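You operate a simulated robot arm through the tools that you are given. There is no shell and no other tool.

You run a simulated two-armed robot. Do the job below in one go: nothing can be reset, and whatever is moved stays where it is left.

TASK
Draw a line on sample R 231 with the blue test pen: solid goes to pass, beads to hold.
Fine: lay it on the light box first, light off; one line; put the pen back.

The check looks at the end state, three seconds after you hand in, the way a careful person would. Anything else that was tipped, shoved, dropped, spilled or broken makes it a failure.

THE ROBOT
Two 7-joint arms with four-finger grippers on one trunk that stands fixed in place. Base frame: the origin is at the foot of the trunk, x ahead of it, y to its left, z up. Lengths are in mm, angles in degrees, forces in N, time in s.
The left shoulder is at [40, 181, 1130], the right one opposite. With the tool pointing down near the work surface each hand reaches from about 300 to 840 mm from the base axis, measured 20 degrees to its own side. Payload 3.67 kg a hand.
The tool frame of a hand sits at the grasp point between the pads (the TCP): z along the fingers, y along the line on which they close. The tips reach 28 mm beyond it. The gripper opens to 112 mm. The gripper's body begins 73 mm behind the TCP.
Orientation is that of the tool frame in the base frame, as a unit quaternion [w, x, y, z]. With the fingers straight down and closing along the base's y, the tool's x points along the base's -x, its y along +y and its z along -z.

THE INTERFACE
- The arms move only by the tool nudge_tool. It takes "left_steps", "right_steps" or both (then of equal length, played together; a hand with none holds still); each is text: rows parted by semicolons, each of 7 numbers parted by spaces: the shift along the tool's x, y, z in units of 30 mm (1.0 is 30 mm), then the turn, a rotation vector about the tool's x, y, z in units of 5 degrees (1.0 is 5 degrees), then the opening, from 0 (shut) to 1 (fully open). In form: x y z rx ry rz hand; .... A call has 1 to 20 rows; each row shifts and turns the commanded pose from where the row before left it, along the tool's axes as they then stand. A call with a number of a shift or a turn outside -1 to 1 is refused whole. Rows are played at 5 a second. More than 50 mm and 8.6 degrees between two rows, or a gripper value outside its range, and nothing of the call is played. A pose out of reach is approached as far as the arm can. The call stops where the force on the tool passes 40 N (or 10 N more than at its start, if that is more) or the arm is blocked; 0.2 s more then pass. Each finger halts on what it meets, pressing with about 24 N; the grip force reading is that of the motor and also rises with nothing between the fingers. The clock runs only during rows and for 0.2 s after the last one: add rows that do not move to give the fingers time. The reply holds the time, the measured pose of the TCP, the force on the tool along the base axes, the opening and the grip force, in the units named above and with some noise, with the torque about the TCP (base axes, N m) and any sound that the robot's microphone picked up.
- Cameras (640 x 400 px; columns grow to the right, rows downward): "scene" is now at [94.4, 47.1, 1360.9]; the picture's right is [0.52, -0.85, 0.00], its down [-0.48, -0.29, -0.83] and it looks along [0.71, 0.43, -0.56] (base axes); focal length 310 px, centre (320, 200). "left" rides on the left gripper at [60, 18, -104] in its tool frame; the picture's right is [-0.29, 0.96, 0.00], its down [-0.80, -0.24, -0.55] and it looks along [-0.53, -0.16, 0.83] (tool axes); focal length 234 px, centre (320, 200). "right" rides on the right gripper at [60, -18, -104] in its tool frame; the picture's right is [0.29, 0.96, 0.00], its down [-0.80, 0.24, -0.55] and it looks along [-0.53, 0.16, 0.83] (tool axes); focal length 234 px, centre (320, 200). There is no depth. A picture from a camera that has moved, and an enlarged one, comes with that camera's place and axes in the base frame and with its lens.
- camera(camera): a new picture of that camera. The clock stands still meanwhile.
- raise_lower(by): slides the trunk up (or, below 0, down) by that many mm; the arms and the scene camera ride with it, the base frame stays. It gives what a move gives, with no picture.
- aim_head(pan, tilt): turns the head with the scene camera to pan (to the left, within 86 degrees either way) and tilt (down, from -29 to 69), counted from straight ahead of the robot. It gives what a move gives.
- zoom(camera, box): a new picture of the part [left, top, right, bottom] of that camera's present view, enlarged. The clock stands still meanwhile.
- finish_job(): hands the job in; it is judged then, once.

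Nothing tells you positions but the pictures and the camera data. Unless the task says otherwise, let go and move clear before handing in.

The tools are called after "Call:" as a command line: name --argument value ..., lists and objects as JSON in quotes. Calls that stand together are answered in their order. nudge_tool: Moves the arms, as the interface text tells. Its arguments: {"type":"object","properties":{"left_steps":{"type":"string"},"right_steps":{"type":"string"}},"required":[]} The other tools are called the same way: raise_lower (by) slides the trunk up or down; aim_head (pan, tilt) turns the head that bears the scene camera; camera (camera) takes a picture; zoom (camera, box) takes an enlarged picture of a part of a camera's view; finish_job () hands the job in.

At the start:

```text
clock: 0.0
left_tool_pos: [382.9, 588.3, 1102.8]
left_orientation: [0.0, -0.001, 1.0, 0.0]
left_force: [0.9, -0.5, 0.6]
left_ft_torque: [0.01, -0.02, -0.01]
left_finger_gap: 112.3
left_finger_force: 0.0
right_tool_pos: [505.7, 24.3, 1052.0]
right_orientation: [0.0, 0.0, 1.0, 0.0]
right_force: [0.0, 0.7, 0.2]
right_ft_torque: [0.0, 0.0, -0.03]
right_finger_gap: 112.2
right_finger_force: 0.1
trunk travel left (down, up): [-250.0, 264.0]
head pan, tilt: [31.3, 33.8]
```

scene: 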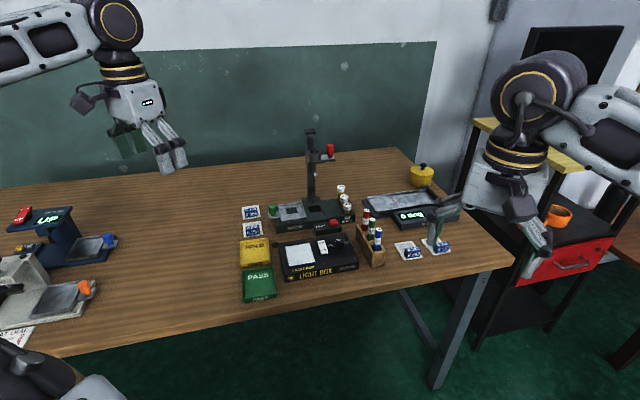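
right: 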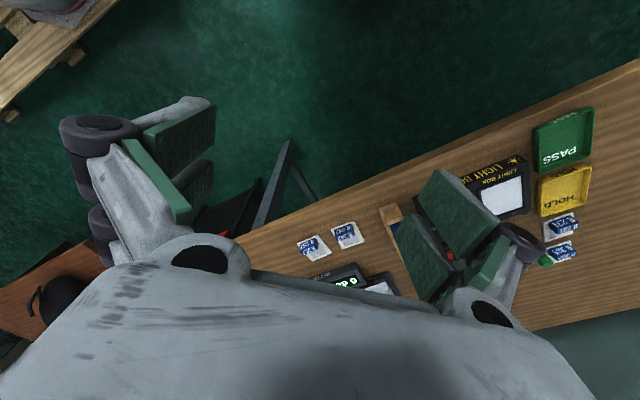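
left: 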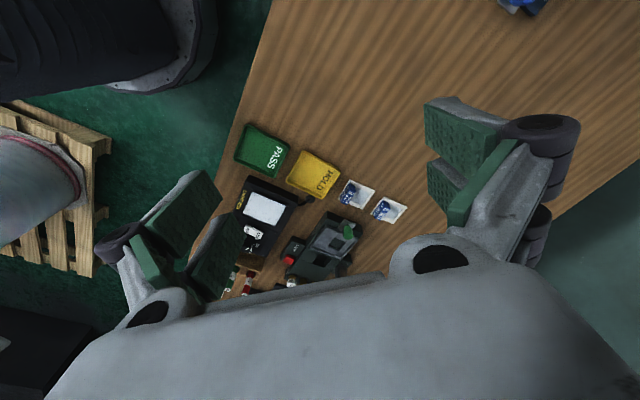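

I see a bench with a light box, pass/hold trays, a pen rack, and several white-and-blue samples. I'll enlarge the parts of the scene to identify sample R 231, the blue pen and the light switch.

Call:
zoom --camera "scene" --box '[230, 190, 350, 310]'

Call:
zoom --camera "scene" --box '[340, 170, 480, 280]'

Call:
zoom --camera "left" --box '[220, 110, 420, 310]'

Call:
zoom --camera "right" --box '[270, 100, 620, 320]'

```text
3.33 times, centred on (290, 250) of scene
camera zoom: at [94.4, 47.1, 1360.9], right [0.52, -0.85, 0.0], down [-0.48, -0.29, -0.83], along [0.71, 0.43, -0.56], focal length 1035 px, centre (420, 33)
```

zoom: 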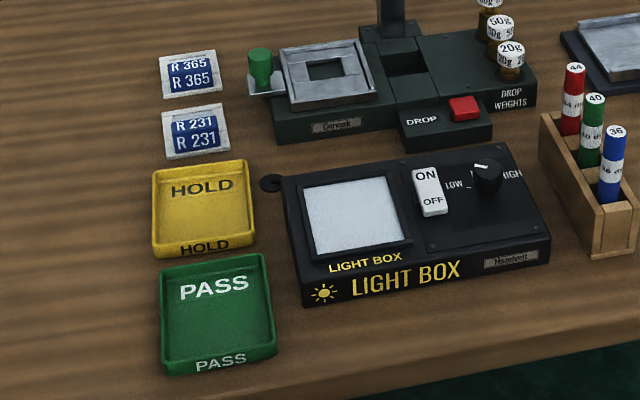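

```text
3.64 times, centred on (410, 225) of scene
camera zoom: at [94.4, 47.1, 1360.9], right [0.52, -0.85, 0.0], down [-0.48, -0.29, -0.83], along [0.71, 0.43, -0.56], focal length 1129 px, centre (-7, 109)
```

zoom: 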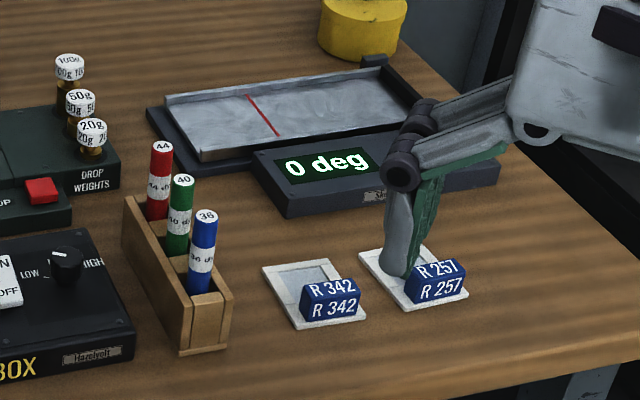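

```text
2.00 times, centred on (320, 210) of left
camera zoom: at [322.8, 604.7, 1207.3], right [0.29, 0.96, 0.0], down [0.8, -0.24, 0.55], along [0.53, -0.16, -0.83], focal length 468 px, centre (320, 180)
```

zoom: 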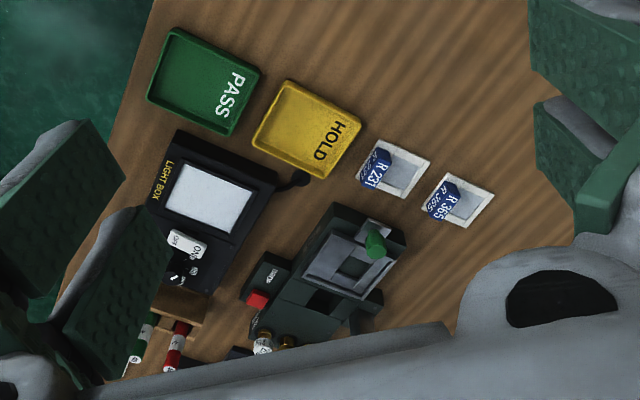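

```text
1.82 times, centred on (445, 210) of right
camera zoom: at [447.0, 6.7, 1157.9], right [-0.29, 0.96, 0.0], down [0.8, 0.24, 0.55], along [0.53, 0.16, -0.83], focal length 426 px, centre (93, 182)
```

zoom: 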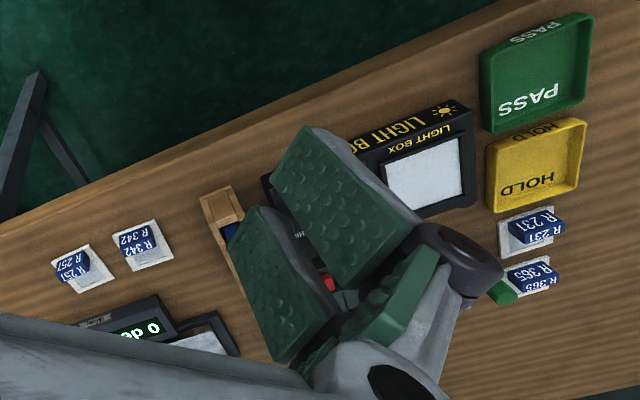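

Triangulating from the scene and left cameras, the bench top is at z≈757 and turned about 45° to the base. R 231 is near (617, 605, 760), the light box window near (577, 400, 790), and the blue pen (36) is in the rack near (733, 250). I'll pull the right arm back and bring the left hand over for a close look.

Call:
nudge_tool --left_steps "0 0 0 0 0 -1 1;0 0 0 0 0 -1 1;0 0 0 0 0 -1 1;0 0 0 0 0 -1 1;0 0 0 0 0 -1 1;0 0 0 0 0 -1 1;0 0 0 0 0 -1 1;0 0 0 0 0 -1 1;0 0 0 0 0 -1 1;.28 -.887 .43 0 0 0 1;.28 -.887 .43 0 0 0 1;.28 -.887 .43 0 0 0 1;.28 -.887 .43 0 0 0 1;.28 -.887 .43 0 0 0 1;.28 -.887 .43 0 0 0 1;.28 -.887 .43 0 0 0 1;.28 -.887 .43 0 0 0 1" --right_steps ".294 -.353 0 0 0 0 1;.294 -.353 0 0 0 0 1;.294 -.353 0 0 0 0 1;.294 -.353 0 0 0 0 1;.294 -.353 0 0 0 0 1;.294 -.353 0 0 0 0 1;.294 -.353 0 0 0 0 1;.294 -.353 0 0 0 0 1;.294 -.353 0 0 0 0 1;.294 -.353 0 0 0 0 1;.294 -.353 0 0 0 0 1;.294 -.353 0 0 0 0 1;.294 -.353 0 0 0 0 1;.294 -.353 0 0 0 0 1;.294 -.353 0 0 0 0 1;.294 -.353 0 0 0 0 1;.294 -.353 0 0 0 0 1"

```text
clock: 3.6
left_tool_pos: [485.7, 388.1, 1000.3]
left_orientation: [0.0, -0.382, 0.924, 0.0]
left_force: [0.5, 0.2, -0.3]
left_ft_torque: [0.01, 0.04, -0.03]
left_finger_gap: 111.9
left_finger_force: 0.1
right_tool_pos: [355.9, -156.0, 1053.5]
right_orientation: [-0.001, -0.001, 1.0, -0.001]
right_force: [0.0, -0.6, -0.1]
right_ft_torque: [0.01, 0.01, 0.01]
right_finger_gap: 112.3
right_finger_force: 0.1
trunk travel left (down, up): [-250.0, 264.0]
head pan, tilt: [31.3, 33.8]
```

The left hand is now in front of the work area and the right arm is clear. Next I take pictures.

Call:
camera --camera "left"

Call:
camera --camera "scene"

```text
taken
camera left: at [430.4, 357.2, 1104.3], right [-0.47, 0.88, 0.0], down [0.73, 0.39, 0.55], along [0.49, 0.26, -0.83], focal length 234 px, centre (320, 200)
```

left: 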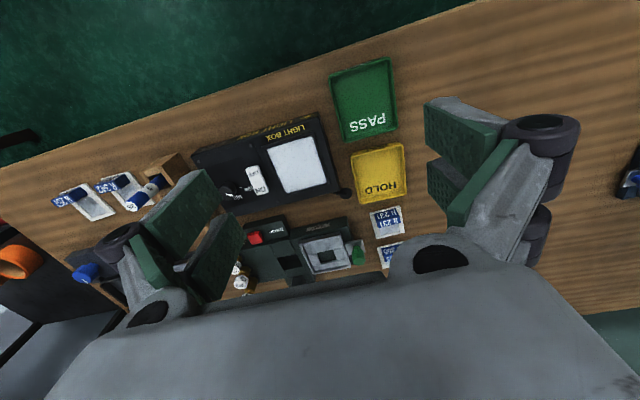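

```text
taken
camera scene: at [94.7, 46.0, 1360.9], right [0.52, -0.85, 0.0], down [-0.48, -0.29, -0.83], along [0.71, 0.43, -0.56], focal length 310 px, centre (320, 200)
```

scene: 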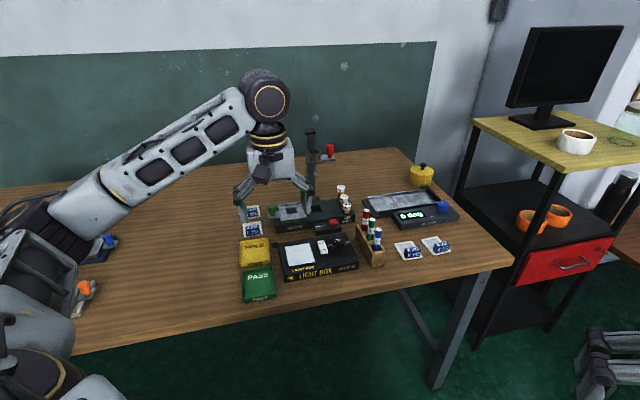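

Call:
zoom --camera "left" --box '[320, 130, 430, 275]'

Call:
zoom --camera "left" --box '[190, 100, 350, 220]'

Call:
zoom --camera "left" --box '[40, 140, 200, 240]'

Call:
zoom --camera "scene" --box '[345, 200, 415, 275]'

Call:
zoom --camera "scene" --box '[270, 230, 370, 290]'

```text
2.76 times, centred on (375, 202) of left
camera zoom: at [430.4, 357.2, 1104.3], right [-0.47, 0.88, 0.0], down [0.73, 0.39, 0.55], along [0.49, 0.26, -0.83], focal length 646 px, centre (168, 193)
```

zoom: 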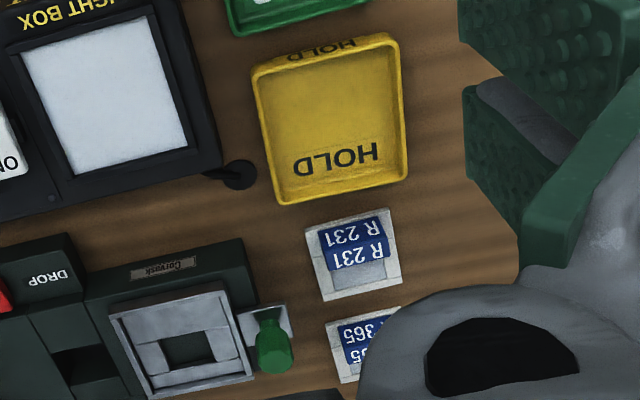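

```text
3.33 times, centred on (270, 160) of left
camera zoom: at [430.4, 357.2, 1104.3], right [-0.47, 0.88, 0.0], down [0.73, 0.39, 0.55], along [0.49, 0.26, -0.83], focal length 781 px, centre (487, 333)
```

zoom: 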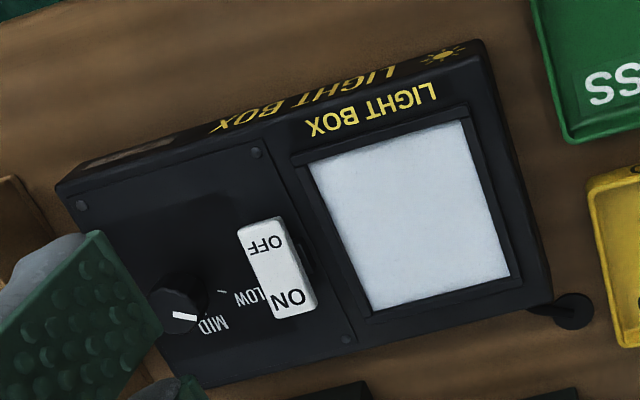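

```text
4.00 times, centred on (120, 190) of left
camera zoom: at [430.4, 357.2, 1104.3], right [-0.47, 0.88, 0.0], down [0.73, 0.39, 0.55], along [0.49, 0.26, -0.83], focal length 937 px, centre (1120, 240)
```

zoom: 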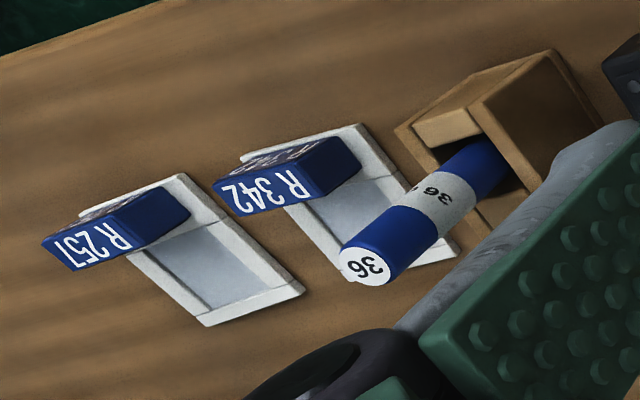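

```text
5.33 times, centred on (380, 238) of scene
camera zoom: at [94.7, 46.0, 1360.9], right [0.52, -0.85, 0.0], down [-0.48, -0.29, -0.83], along [0.71, 0.43, -0.56], focal length 1656 px, centre (0, 0)
```

zoom: 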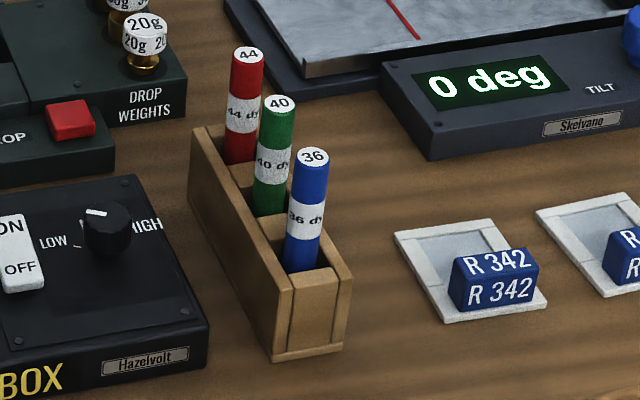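

```text
6.40 times, centred on (320, 260) of scene
camera zoom: at [94.7, 46.0, 1360.9], right [0.52, -0.85, 0.0], down [-0.48, -0.29, -0.83], along [0.71, 0.43, -0.56], focal length 1987 px, centre (320, -184)
```

zoom: 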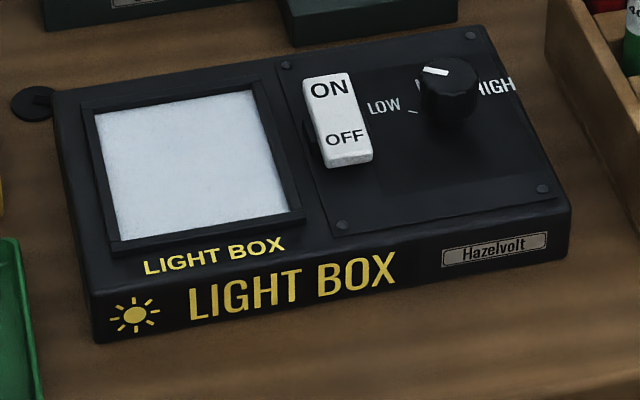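

The samples are white frames with a grey recessed plate and a blue handle block at the front. The blue pen stands upright at the near end of the rack, with its top near (682, 233, 873). I'll move closer to judge the light switch and the box geometry.

Call:
nudge_tool --left_steps "0 -.39 .83 0 0 0 1;0 -.39 .83 0 0 0 1;0 -.39 .83 0 0 0 1;0 -.39 .83 0 0 0 1"

Call:
camera --camera "left"

Call:
zoom --camera "left" --box '[240, 80, 440, 205]'

```text
clock: 4.6
left_tool_pos: [519.0, 357.1, 900.5]
left_orientation: [0.0, -0.382, 0.924, 0.0]
left_force: [0.4, -0.7, 0.1]
left_ft_torque: [-0.01, 0.01, -0.02]
left_finger_gap: 111.8
left_finger_force: 0.1
right_tool_pos: [356.3, -155.4, 1052.6]
right_orientation: [-0.001, 0.0, 1.0, 0.0]
right_force: [0.1, 0.2, 0.4]
right_ft_torque: [-0.03, -0.01, 0.01]
right_finger_gap: 112.1
right_finger_force: 0.0
trunk travel left (down, up): [-250.0, 264.0]
head pan, tilt: [31.3, 33.8]
```

```text
taken
camera left: at [463.1, 326.4, 1004.2], right [-0.47, 0.88, 0.0], down [0.73, 0.39, 0.55], along [0.49, 0.26, -0.83], focal length 234 px, centre (320, 200)
```

left: 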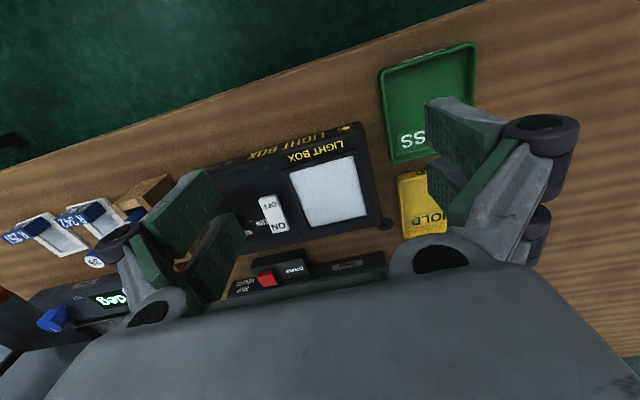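

```text
3.20 times, centred on (340, 142) of left
camera zoom: at [463.1, 326.4, 1004.2], right [-0.47, 0.88, 0.0], down [0.73, 0.39, 0.55], along [0.49, 0.26, -0.83], focal length 749 px, centre (256, 384)
```

zoom: 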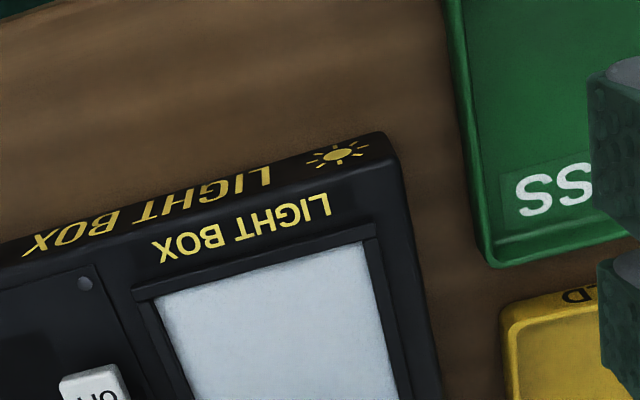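

Call:
zoom --camera "left" --box '[230, 145, 390, 245]'

Call:
zoom --camera "scene" --box '[310, 235, 340, 260]'

Call:
zoom --camera "scene" --box '[270, 190, 360, 250]'

```text
4.00 times, centred on (310, 195) of left
camera zoom: at [463.1, 326.4, 1004.2], right [-0.47, 0.88, 0.0], down [0.73, 0.39, 0.55], along [0.49, 0.26, -0.83], focal length 937 px, centre (360, 220)
```

zoom: 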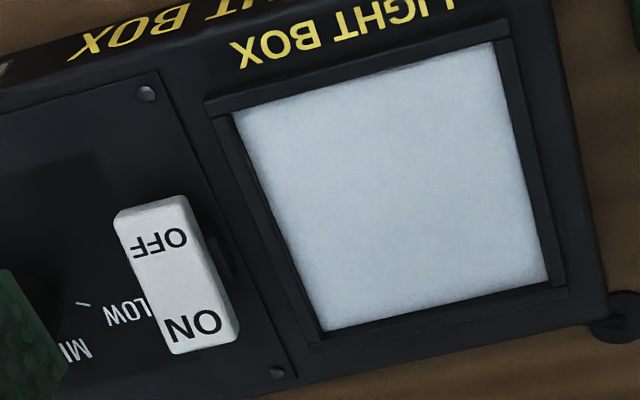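

```text
16.00 times, centred on (325, 248) of scene
camera zoom: at [95.0, 46.9, 1360.8], right [0.52, -0.85, 0.0], down [-0.48, -0.29, -0.83], along [0.71, 0.43, -0.56], focal length 4967 px, centre (240, -560)
```

zoom: 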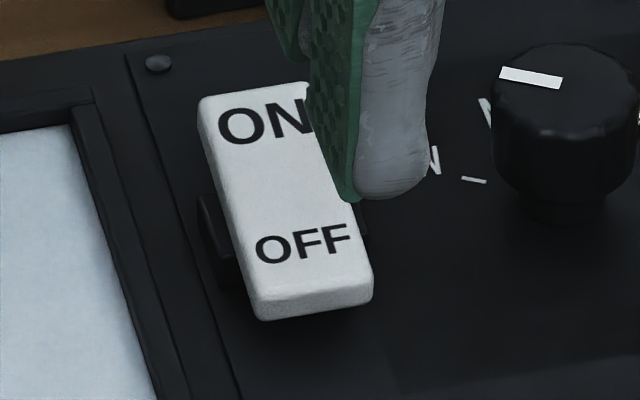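

```text
6.67 times, centred on (315, 220) of scene
camera zoom: at [95.0, 46.9, 1360.8], right [0.52, -0.85, 0.0], down [-0.48, -0.29, -0.83], along [0.71, 0.43, -0.56], focal length 2070 px, centre (353, 67)
```

zoom: 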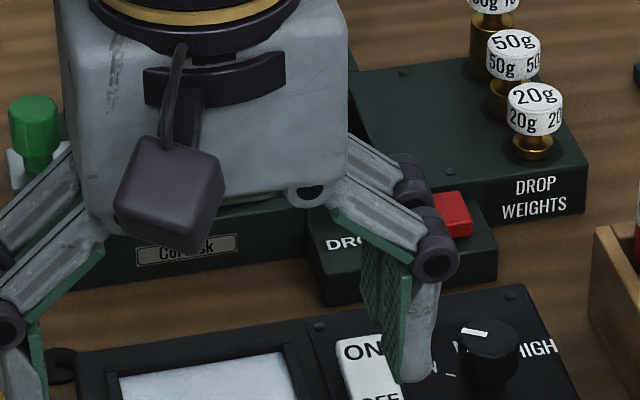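

The ON end of the rocker triangulates higher than the OFF end, and the window isn't glowing, so I take the light to be off already; I'll check again from the side later. Next I move to R 231 for a close view of its block.

Call:
nudge_tool --left_steps "-.947 .687 0 0 0 0 1;-.947 .687 0 0 0 0 1;-.947 .687 0 0 0 0 1;-.947 .687 0 0 0 0 1;-.947 .687 0 0 0 0 1;-.947 .687 0 0 0 0 1"

Call:
camera --camera "left"

Call:
zoom --camera "left" --box '[240, 140, 400, 240]'

Call:
zoom --camera "scene" --box '[235, 195, 285, 240]'

Call:
zoom --camera "scene" --box '[308, 230, 348, 260]'

```text
clock: 6.0
left_tool_pos: [551.9, 567.3, 903.4]
left_orientation: [-0.001, -0.382, 0.924, -0.001]
left_force: [0.4, 0.2, 0.3]
left_ft_torque: [-0.02, -0.03, -0.01]
left_finger_gap: 112.1
left_finger_force: 0.2
right_tool_pos: [355.8, -153.6, 1053.3]
right_orientation: [0.0, 0.0, 1.0, 0.001]
right_force: [0.3, -0.7, -0.5]
right_ft_torque: [-0.02, -0.02, -0.04]
right_finger_gap: 112.1
right_finger_force: 0.0
trunk travel left (down, up): [-250.0, 264.0]
head pan, tilt: [31.3, 33.8]
```

```text
taken
camera left: at [496.8, 535.9, 1006.8], right [-0.47, 0.88, 0.0], down [0.73, 0.39, 0.55], along [0.49, 0.26, -0.83], focal length 234 px, centre (320, 200)
```

left: 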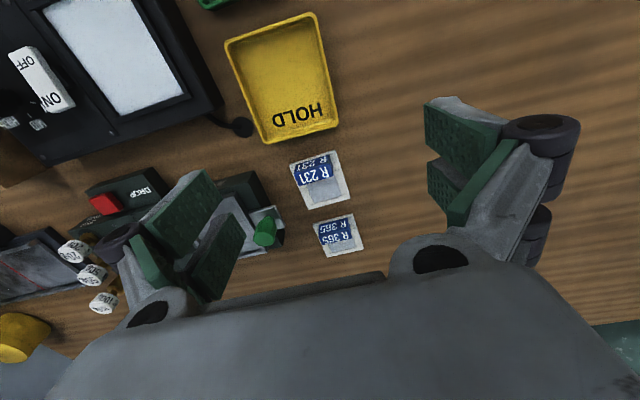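

```text
4.00 times, centred on (320, 190) of left
camera zoom: at [496.8, 535.9, 1006.8], right [-0.47, 0.88, 0.0], down [0.73, 0.39, 0.55], along [0.49, 0.26, -0.83], focal length 937 px, centre (320, 240)
```

zoom: 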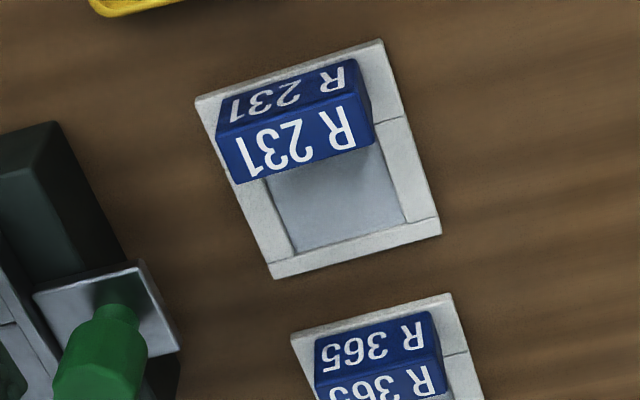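

```text
8.89 times, centred on (260, 218) of scene
camera zoom: at [94.6, 47.7, 1360.8], right [0.52, -0.85, 0.0], down [-0.48, -0.29, -0.83], along [0.71, 0.43, -0.56], focal length 2760 px, centre (853, 44)
```

zoom: 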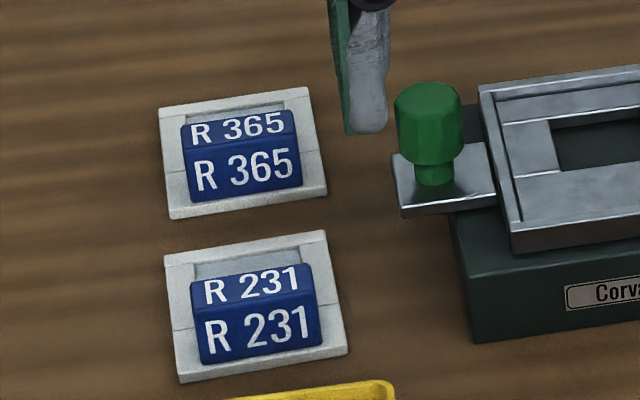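

```text
13.33 times, centred on (328, 245) of scene
camera zoom: at [94.6, 47.7, 1360.8], right [0.52, -0.85, 0.0], down [-0.48, -0.29, -0.83], along [0.71, 0.43, -0.56], focal length 4139 px, centre (213, -400)
```

zoom: 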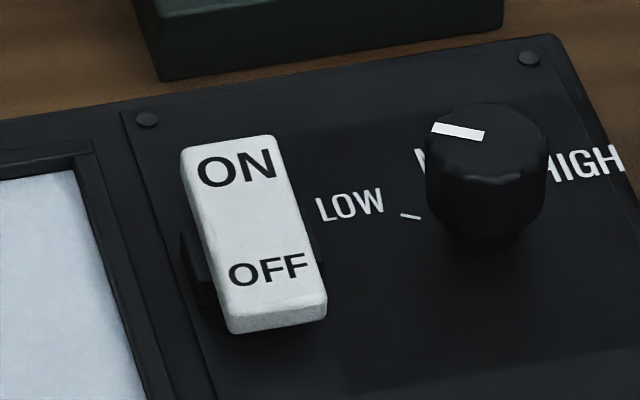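

Call:
zoom --camera "left" --box '[0, 30, 112, 130]'

```text
4.00 times, centred on (56, 80) of left
camera zoom: at [496.8, 535.9, 1006.8], right [-0.47, 0.88, 0.0], down [0.73, 0.39, 0.55], along [0.49, 0.26, -0.83], focal length 937 px, centre (1376, 680)
```

zoom: 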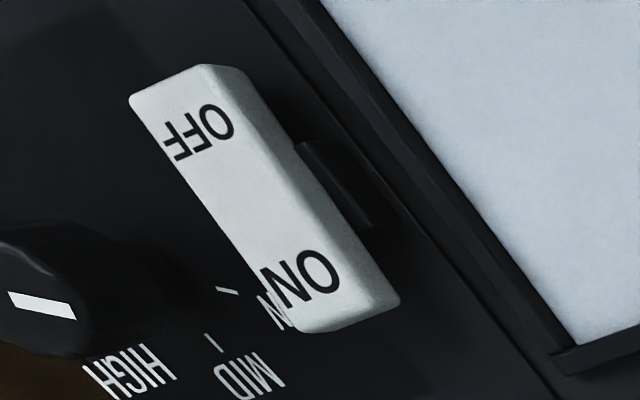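

R 231's tile is about 55×67 mm, centred near (617.6, 601.7). Its handle block is about 39×16 mm, centred near (598.5, 584.3), with its top at z≈790. I'll narrow the opening to clear the green machine beside it and hover over the block.

Call:
nudge_tool --left_steps "-.5 -.233 .5 0 0 -.12 .62;-.5 -.233 .5 0 0 -.12 .62;-.5 -.233 .5 0 0 0 .62;0 0 .3 0 0 0 .62"

Call:
camera --camera "left"

Call:
zoom --camera "left" --box '[220, 130, 420, 255]'

Call:
zoom --camera "scene" --box '[225, 170, 305, 245]'

```text
clock: 7.0
left_tool_pos: [597.9, 585.1, 846.2]
left_orientation: [0.0, -0.393, 0.92, 0.0]
left_force: [-0.1, -0.1, -0.4]
left_ft_torque: [0.01, 0.03, 0.0]
left_finger_gap: 69.4
left_finger_force: 0.1
right_tool_pos: [356.5, -155.3, 1052.0]
right_orientation: [0.0, 0.001, 1.0, 0.001]
right_force: [0.0, -0.1, 0.5]
right_ft_torque: [0.0, 0.02, 0.0]
right_finger_gap: 112.0
right_finger_force: 0.2
trunk travel left (down, up): [-250.0, 264.0]
head pan, tilt: [31.3, 33.8]
```

```text
taken
camera left: at [543.7, 553.7, 950.3], right [-0.49, 0.87, 0.0], down [0.72, 0.41, 0.55], along [0.48, 0.27, -0.83], focal length 234 px, centre (320, 200)
```

left: 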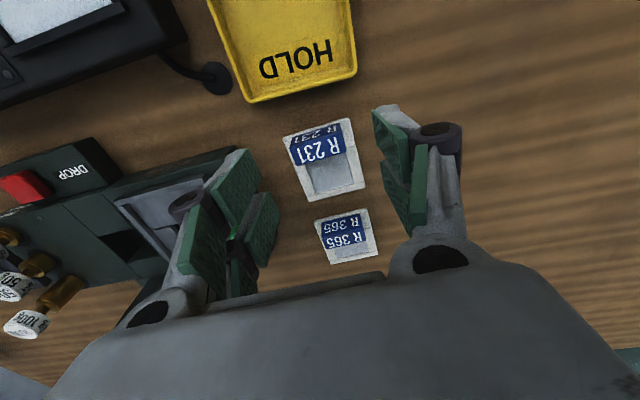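

```text
3.20 times, centred on (320, 192) of left
camera zoom: at [543.7, 553.7, 950.3], right [-0.49, 0.87, 0.0], down [0.72, 0.41, 0.55], along [0.48, 0.27, -0.83], focal length 749 px, centre (320, 224)
```

zoom: 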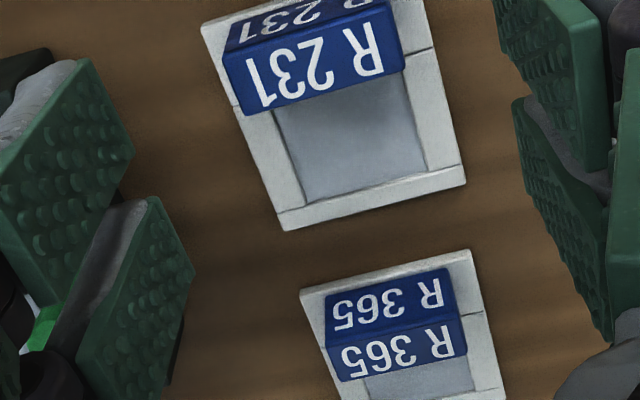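

```text
5.33 times, centred on (265, 208) of scene
camera zoom: at [94.1, 47.3, 1360.9], right [0.52, -0.85, 0.0], down [-0.48, -0.29, -0.83], along [0.71, 0.43, -0.56], focal length 1656 px, centre (613, 160)
```

zoom: 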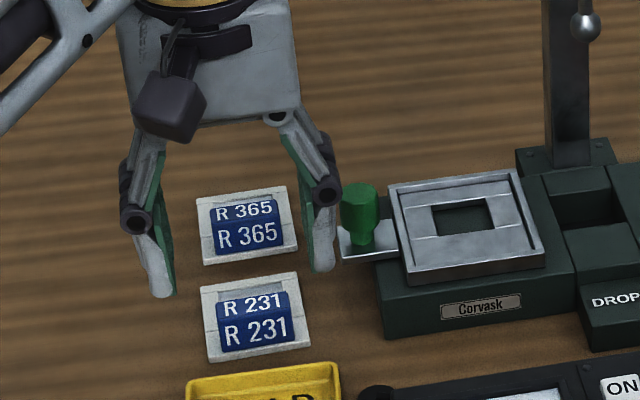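

The gripper is centred on the block to within 1–2 mm. I'm descending to z≈798 so the tips stay just above the tile frame, then closing.

Call:
nudge_tool --left_steps "0 0 .54 0 0 0 .62;0 0 .54 0 0 0 .62;0 0 .52 0 0 0 .62;0 0 0 0 0 0 .62"

Call:
camera --camera "left"

Call:
zoom --camera "scene" --box '[225, 190, 305, 250]'

```text
clock: 8.0
left_tool_pos: [598.9, 583.8, 798.8]
left_orientation: [0.0, -0.393, 0.92, -0.001]
left_force: [-0.7, 0.0, 0.3]
left_ft_torque: [-0.03, 0.01, 0.01]
left_finger_gap: 69.5
left_finger_force: 0.1
right_tool_pos: [355.2, -154.8, 1053.4]
right_orientation: [0.0, 0.0, 1.0, 0.0]
right_force: [0.0, 0.0, -0.7]
right_ft_torque: [0.02, 0.01, 0.0]
right_finger_gap: 112.1
right_finger_force: 0.1
trunk travel left (down, up): [-250.0, 264.0]
head pan, tilt: [31.3, 33.8]
```

```text
taken
camera left: at [543.8, 551.7, 902.5], right [-0.49, 0.87, 0.0], down [0.72, 0.41, 0.55], along [0.48, 0.27, -0.83], focal length 234 px, centre (320, 200)
```

left: 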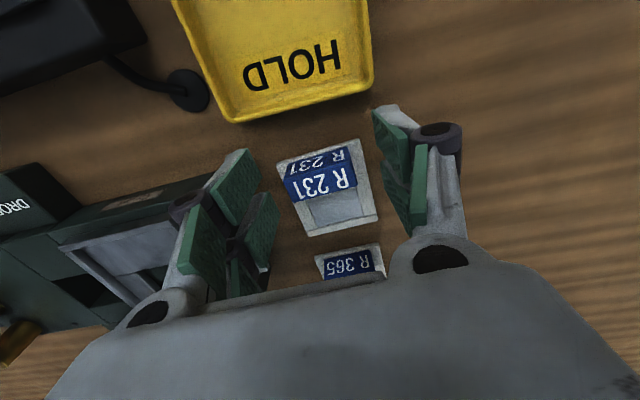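

```text
6.67 times, centred on (265, 220) of scene
camera zoom: at [94.3, 46.9, 1360.9], right [0.52, -0.85, 0.0], down [-0.48, -0.29, -0.83], along [0.71, 0.43, -0.56], focal length 2070 px, centre (687, 67)
```

zoom: 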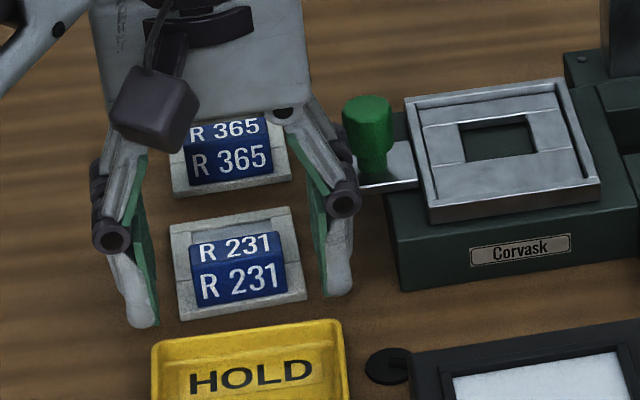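

Call:
nudge_tool --left_steps "0 0 0 0 0 0 .45;0 0 0 0 0 0 .38;0 0 0 0 0 0 .2;0 0 0 0 0 0 0;0 0 0 0 0 0 0"

Call:
zoom --camera "left" --box '[220, 130, 420, 255]'

Call:
zoom --camera "scene" --box '[225, 190, 305, 250]'

```text
clock: 9.2
left_tool_pos: [597.4, 583.3, 799.4]
left_orientation: [0.0, -0.392, 0.92, 0.0]
left_force: [0.2, -0.6, 1.2]
left_ft_torque: [0.02, 0.01, -0.06]
left_finger_gap: 38.9
left_finger_force: 24.0
right_tool_pos: [355.2, -155.4, 1053.7]
right_orientation: [0.0, 0.0, 1.0, 0.0]
right_force: [0.6, -0.2, 0.6]
right_ft_torque: [0.02, 0.0, 0.05]
right_finger_gap: 112.0
right_finger_force: 0.0
trunk travel left (down, up): [-250.0, 264.0]
head pan, tilt: [31.3, 33.8]
```

```text
3.20 times, centred on (320, 192) of left
camera zoom: at [544.0, 551.8, 902.8], right [-0.49, 0.87, 0.0], down [0.72, 0.41, 0.55], along [0.48, 0.27, -0.83], focal length 749 px, centre (320, 224)
```

zoom: 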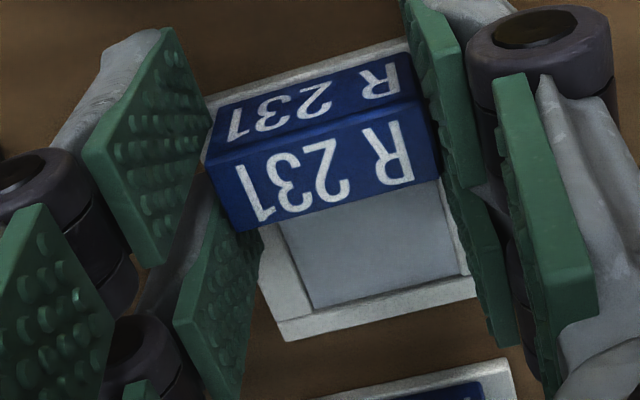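

```text
6.67 times, centred on (265, 220) of scene
camera zoom: at [94.4, 46.9, 1360.9], right [0.52, -0.85, 0.0], down [-0.48, -0.29, -0.83], along [0.71, 0.43, -0.56], focal length 2070 px, centre (687, 67)
```

zoom: 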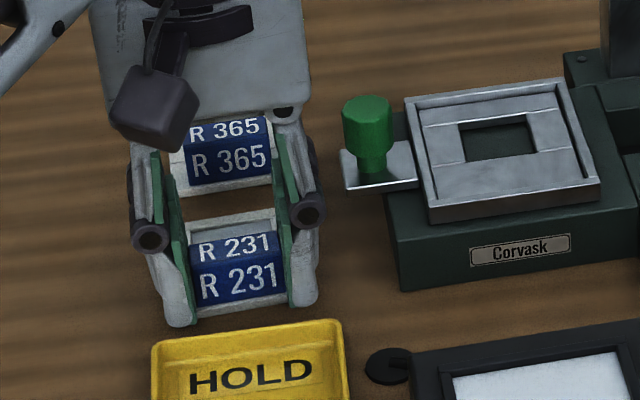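

The block is gripped firmly: 38.9 mm gap, 24 N. I'm lifting it straight up.

Call:
nudge_tool --left_steps "0 0 -.2 0 0 0 0;0 0 -.4 0 0 0 0;0 0 -.6 0 0 0 0;0 0 -.6 0 0 0 0;0 0 -.6 0 0 0 0;0 0 0 0 0 0 0"

Call:
camera --camera "left"

Call:
zoom --camera "scene" --box '[215, 160, 365, 290]'

```text
clock: 10.6
left_tool_pos: [599.1, 584.0, 871.7]
left_orientation: [0.0, -0.392, 0.92, 0.001]
left_force: [-0.6, -0.2, -0.5]
left_ft_torque: [-0.02, 0.0, 0.04]
left_finger_gap: 39.0
left_finger_force: 24.0
right_tool_pos: [356.5, -154.1, 1051.9]
right_orientation: [0.0, 0.0, 1.0, 0.0]
right_force: [-0.1, -0.7, -0.1]
right_ft_torque: [0.0, -0.04, -0.02]
right_finger_gap: 111.8
right_finger_force: 0.1
trunk travel left (down, up): [-250.0, 264.0]
head pan, tilt: [31.3, 33.8]
```

```text
taken
camera left: at [544.3, 551.6, 975.9], right [-0.49, 0.87, 0.0], down [0.72, 0.41, 0.55], along [0.48, 0.27, -0.83], focal length 234 px, centre (320, 200)
```

left: 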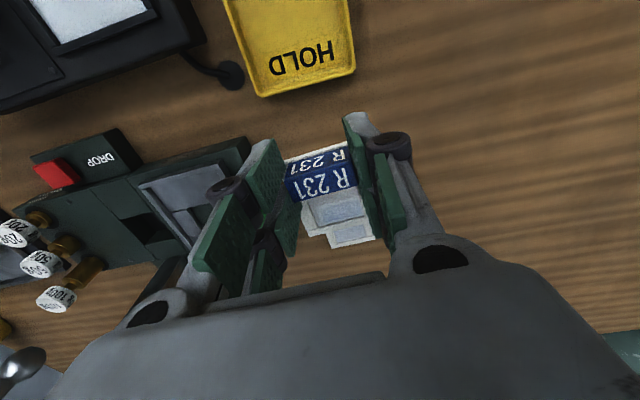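

```text
3.08 times, centred on (290, 225) of scene
camera zoom: at [94.6, 47.2, 1360.8], right [0.52, -0.85, 0.0], down [-0.48, -0.29, -0.83], along [0.71, 0.43, -0.56], focal length 955 px, centre (412, 123)
```

zoom: 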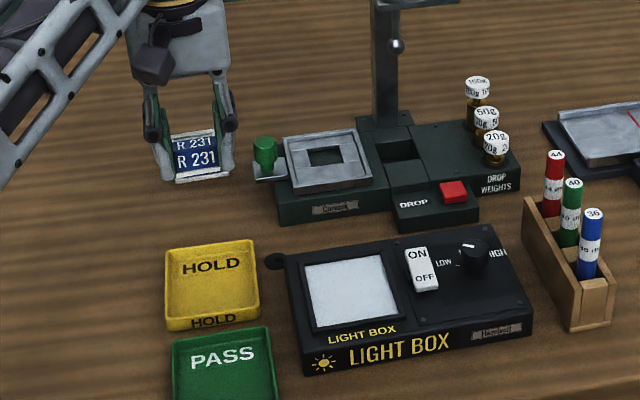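

The tile is held level. I'm carrying it over the light box window, about 40 mm above.

Call:
nudge_tool --left_steps ".819 -.534 0 0 0 0 0;.819 -.534 0 0 0 0 0;.819 -.534 0 0 0 0 0;.819 -.534 0 0 0 0 0;.819 -.534 0 0 0 0 0;.819 -.534 0 0 0 0 0;.819 -.534 0 0 0 .3 0;0 0 0 0 0 0 0"

Call:
camera --camera "left"

Call:
zoom --camera "left" --box '[230, 120, 410, 250]'

Call:
zoom --camera "scene" --box '[265, 200, 365, 285]'

```text
clock: 12.4
left_tool_pos: [560.2, 381.3, 871.4]
left_orientation: [0.0, -0.38, 0.925, -0.001]
left_force: [0.0, 0.8, 0.0]
left_ft_torque: [-0.02, -0.03, -0.01]
left_finger_gap: 39.0
left_finger_force: 23.8
right_tool_pos: [356.1, -154.6, 1052.3]
right_orientation: [0.0, 0.001, 1.0, 0.0]
right_force: [0.4, 0.3, -0.9]
right_ft_torque: [-0.04, 0.01, 0.03]
right_finger_gap: 112.0
right_finger_force: 0.1
trunk travel left (down, up): [-250.0, 264.0]
head pan, tilt: [31.3, 33.8]
```

```text
taken
camera left: at [504.6, 350.7, 973.8], right [-0.47, 0.88, 0.0], down [0.74, 0.39, 0.55], along [0.49, 0.26, -0.83], focal length 234 px, centre (320, 200)
```

left: 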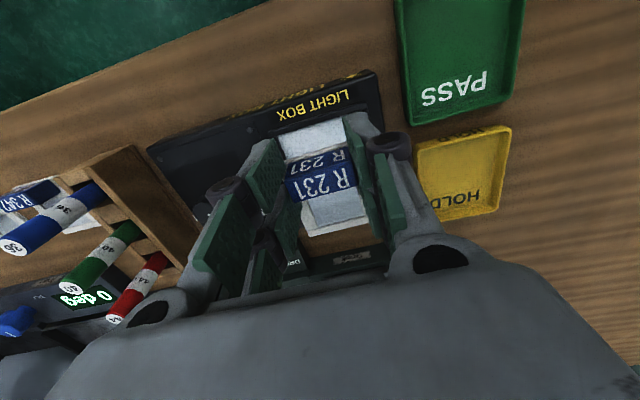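

```text
3.08 times, centred on (320, 185) of left
camera zoom: at [504.6, 350.7, 973.8], right [-0.47, 0.88, 0.0], down [0.74, 0.39, 0.55], along [0.49, 0.26, -0.83], focal length 720 px, centre (320, 246)
```

zoom: 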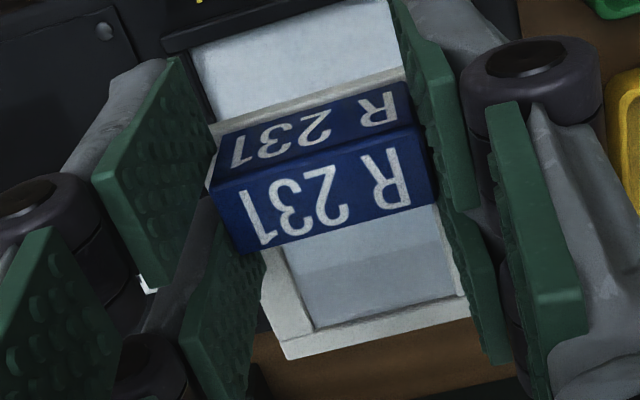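

```text
4.71 times, centred on (315, 242) of scene
camera zoom: at [94.4, 47.4, 1360.8], right [0.52, -0.85, 0.0], down [-0.48, -0.29, -0.83], along [0.71, 0.43, -0.56], focal length 1461 px, centre (344, 0)
```

zoom: 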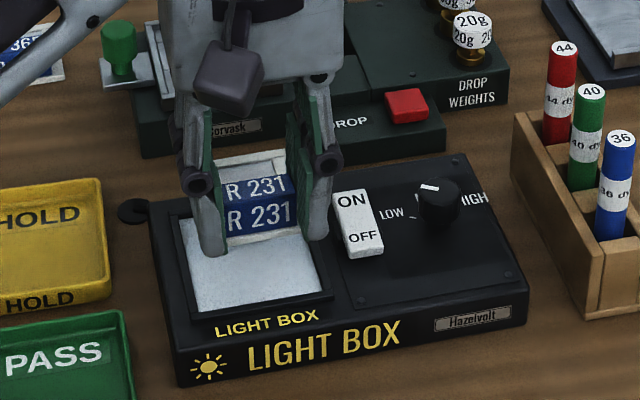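

The tile sits over the window within about 1.5 mm. I'm making a small correction, going down 30 mm, then checking before contact.

Call:
nudge_tool --left_steps "-.035 .035 .3 0 0 0 0;0 0 .35 0 0 0 0;0 0 .35 0 0 0 0;0 0 0 0 0 0 0"

Call:
zoom --camera "left" --box '[230, 120, 410, 250]'

Call:
zoom --camera "scene" --box '[265, 220, 345, 285]'

```text
clock: 13.4
left_tool_pos: [559.6, 380.9, 839.9]
left_orientation: [0.0, -0.38, 0.925, 0.0]
left_force: [0.1, 0.6, -0.4]
left_ft_torque: [0.03, 0.0, -0.01]
left_finger_gap: 39.0
left_finger_force: 24.3
right_tool_pos: [356.4, -154.6, 1052.4]
right_orientation: [0.001, 0.0, 1.0, 0.0]
right_force: [-0.6, 0.6, 0.4]
right_ft_torque: [0.02, -0.02, 0.01]
right_finger_gap: 111.8
right_finger_force: 0.0
trunk travel left (down, up): [-250.0, 264.0]
head pan, tilt: [31.3, 33.8]
```

```text
3.08 times, centred on (320, 185) of left
camera zoom: at [504.3, 350.8, 943.4], right [-0.47, 0.88, 0.0], down [0.74, 0.39, 0.55], along [0.49, 0.26, -0.83], focal length 720 px, centre (320, 246)
```

zoom: 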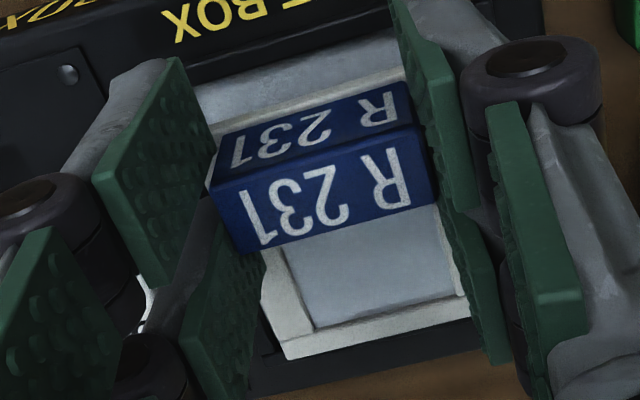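

```text
6.15 times, centred on (305, 252) of scene
camera zoom: at [94.4, 47.0, 1360.9], right [0.52, -0.85, 0.0], down [-0.48, -0.29, -0.83], along [0.71, 0.43, -0.56], focal length 1910 px, centre (412, -123)
```

zoom: 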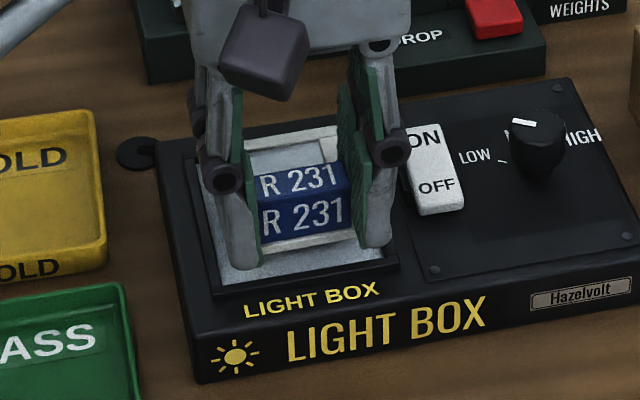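

Call:
nudge_tool --left_steps "0 0 .13 0 0 0 0;0 0 .12 0 0 0 0;0 0 0 0 0 0 0"

Call:
zoom --camera "left" --box '[230, 120, 410, 250]'

Call:
zoom --camera "scene" --box '[275, 230, 335, 280]'

```text
clock: 14.2
left_tool_pos: [560.4, 381.6, 832.5]
left_orientation: [0.0, -0.381, 0.925, 0.0]
left_force: [-0.1, 0.3, -1.1]
left_ft_torque: [0.03, -0.02, -0.01]
left_finger_gap: 38.7
left_finger_force: 24.0
right_tool_pos: [356.7, -154.7, 1053.1]
right_orientation: [0.0, 0.0, 1.0, -0.001]
right_force: [-0.3, 0.0, -0.1]
right_ft_torque: [0.0, 0.0, 0.0]
right_finger_gap: 112.0
right_finger_force: 0.1
trunk travel left (down, up): [-250.0, 264.0]
head pan, tilt: [31.3, 33.8]
```

```text
3.08 times, centred on (320, 185) of left
camera zoom: at [504.7, 351.0, 936.1], right [-0.47, 0.88, 0.0], down [0.74, 0.39, 0.55], along [0.49, 0.26, -0.83], focal length 720 px, centre (320, 246)
```

zoom: 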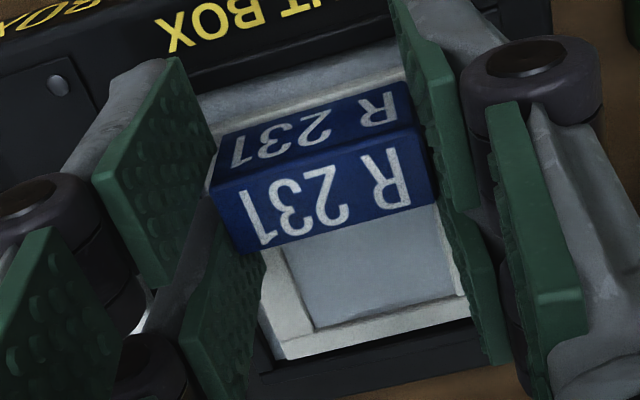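

```text
8.00 times, centred on (305, 255) of scene
camera zoom: at [94.5, 47.0, 1360.9], right [0.52, -0.85, 0.0], down [-0.48, -0.29, -0.83], along [0.71, 0.43, -0.56], focal length 2484 px, centre (440, -240)
```

zoom: 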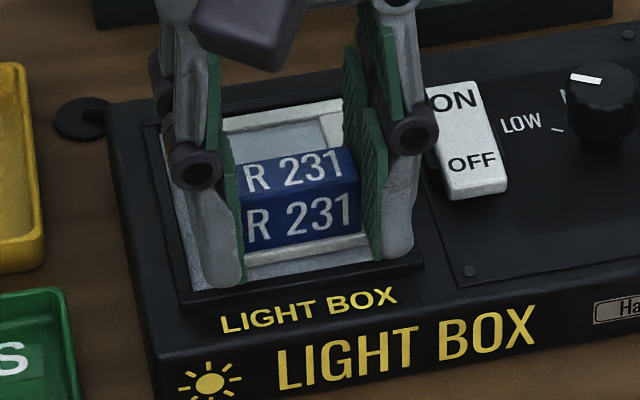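

Call:
nudge_tool --left_steps "-.035 .03 .05 0 0 0 0;0 0 .05 0 0 0 0;0 0 0 0 0 0 0"

```text
clock: 15.0
left_tool_pos: [559.6, 381.4, 829.2]
left_orientation: [0.001, -0.38, 0.925, 0.001]
left_force: [0.6, 0.1, -1.7]
left_ft_torque: [0.03, 0.02, -0.02]
left_finger_gap: 39.1
left_finger_force: 23.6
right_tool_pos: [355.5, -155.7, 1052.9]
right_orientation: [0.0, 0.0, 1.0, 0.0]
right_force: [-0.5, 0.3, -0.4]
right_ft_torque: [0.0, 0.01, 0.02]
right_finger_gap: 112.0
right_finger_force: 0.0
trunk travel left (down, up): [-250.0, 264.0]
head pan, tilt: [31.3, 33.8]
```

Call:
nudge_tool --left_steps "0 0 .05 0 0 0 0;0 0 0 0 0 0 0"

Call:
nudge_tool --left_steps "0 0 .05 0 0 0 0;0 0 0 0 0 0 0"

Call:
zoom --camera "scene" --box '[275, 230, 335, 280]'

```text
clock: 15.6
left_tool_pos: [560.8, 382.3, 828.3]
left_orientation: [0.001, -0.381, 0.925, 0.0]
left_force: [0.0, 0.4, 3.9]
left_ft_torque: [0.08, 0.03, -0.04]
left_finger_gap: 39.0
left_finger_force: 24.1
right_tool_pos: [356.7, -155.5, 1054.1]
right_orientation: [-0.001, 0.0, 1.0, 0.0]
right_force: [0.2, 0.6, -0.5]
right_ft_torque: [-0.02, 0.02, -0.02]
right_finger_gap: 112.2
right_finger_force: 0.1
trunk travel left (down, up): [-250.0, 264.0]
head pan, tilt: [31.3, 33.8]
```

```text
clock: 16.2
left_tool_pos: [559.5, 383.1, 829.6]
left_orientation: [0.002, -0.38, 0.925, 0.0]
left_force: [3.9, 1.3, 14.7]
left_ft_torque: [0.16, -0.16, -0.06]
left_finger_gap: 39.1
left_finger_force: 23.8
right_tool_pos: [354.9, -155.7, 1054.1]
right_orientation: [0.0, 0.0, 1.0, 0.0]
right_force: [-0.1, -0.4, -0.2]
right_ft_torque: [0.0, 0.01, 0.01]
right_finger_gap: 111.8
right_finger_force: 0.0
trunk travel left (down, up): [-250.0, 264.0]
head pan, tilt: [31.3, 33.8]
```

```text
8.00 times, centred on (305, 255) of scene
camera zoom: at [93.5, 46.2, 1361.1], right [0.52, -0.85, 0.0], down [-0.47, -0.29, -0.83], along [0.71, 0.43, -0.56], focal length 2484 px, centre (440, -240)
```

zoom: 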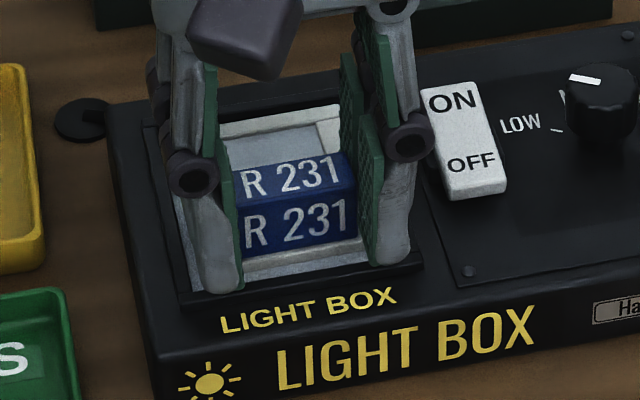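

The tile has touched down (14.7 N). I'll relieve the pressure by about 1.3 mm, open slightly and check that it sits flat inside the window.

Call:
nudge_tool --left_steps "0 0 -.045 0 0 0 0;0 0 0 0 0 0 0;0 0 0 0 0 0 .37;0 0 0 0 0 0 .42;0 0 0 0 0 0 .46;0 0 0 0 0 0 .46"

Call:
zoom --camera "left" --box '[230, 120, 410, 250]'

Call:
zoom --camera "scene" --box '[275, 230, 335, 280]'

```text
clock: 17.6
left_tool_pos: [559.8, 383.6, 827.8]
left_orientation: [0.001, -0.381, 0.925, 0.0]
left_force: [-0.1, 0.5, 0.4]
left_ft_torque: [-0.04, 0.01, 0.0]
left_finger_gap: 51.8
left_finger_force: 0.1
right_tool_pos: [355.1, -154.9, 1054.1]
right_orientation: [0.0, 0.0, 1.0, 0.0]
right_force: [0.3, 1.0, -0.6]
right_ft_torque: [-0.02, 0.01, 0.01]
right_finger_gap: 111.9
right_finger_force: 0.0
trunk travel left (down, up): [-250.0, 264.0]
head pan, tilt: [31.3, 33.8]
```

```text
3.08 times, centred on (320, 185) of left
camera zoom: at [504.9, 352.6, 931.3], right [-0.47, 0.88, 0.0], down [0.74, 0.39, 0.55], along [0.49, 0.26, -0.83], focal length 720 px, centre (320, 246)
```

zoom: 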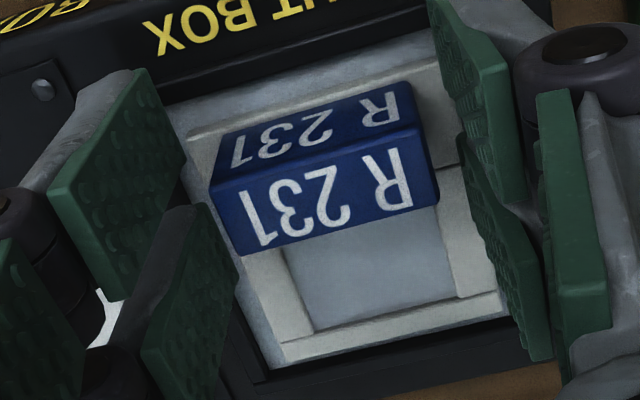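

```text
8.00 times, centred on (305, 255) of scene
camera zoom: at [94.3, 46.9, 1360.9], right [0.52, -0.85, 0.0], down [-0.48, -0.29, -0.83], along [0.71, 0.43, -0.56], focal length 2484 px, centre (440, -240)
```

zoom: 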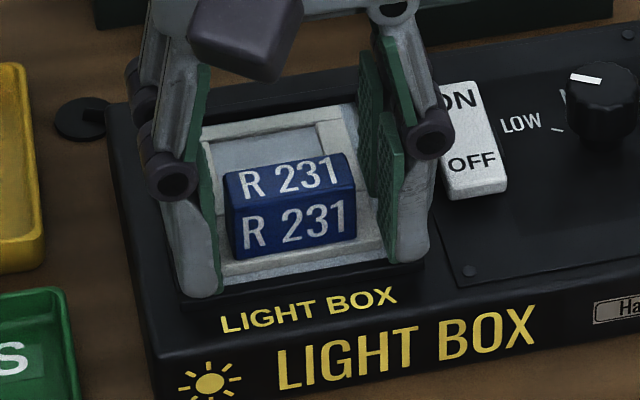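

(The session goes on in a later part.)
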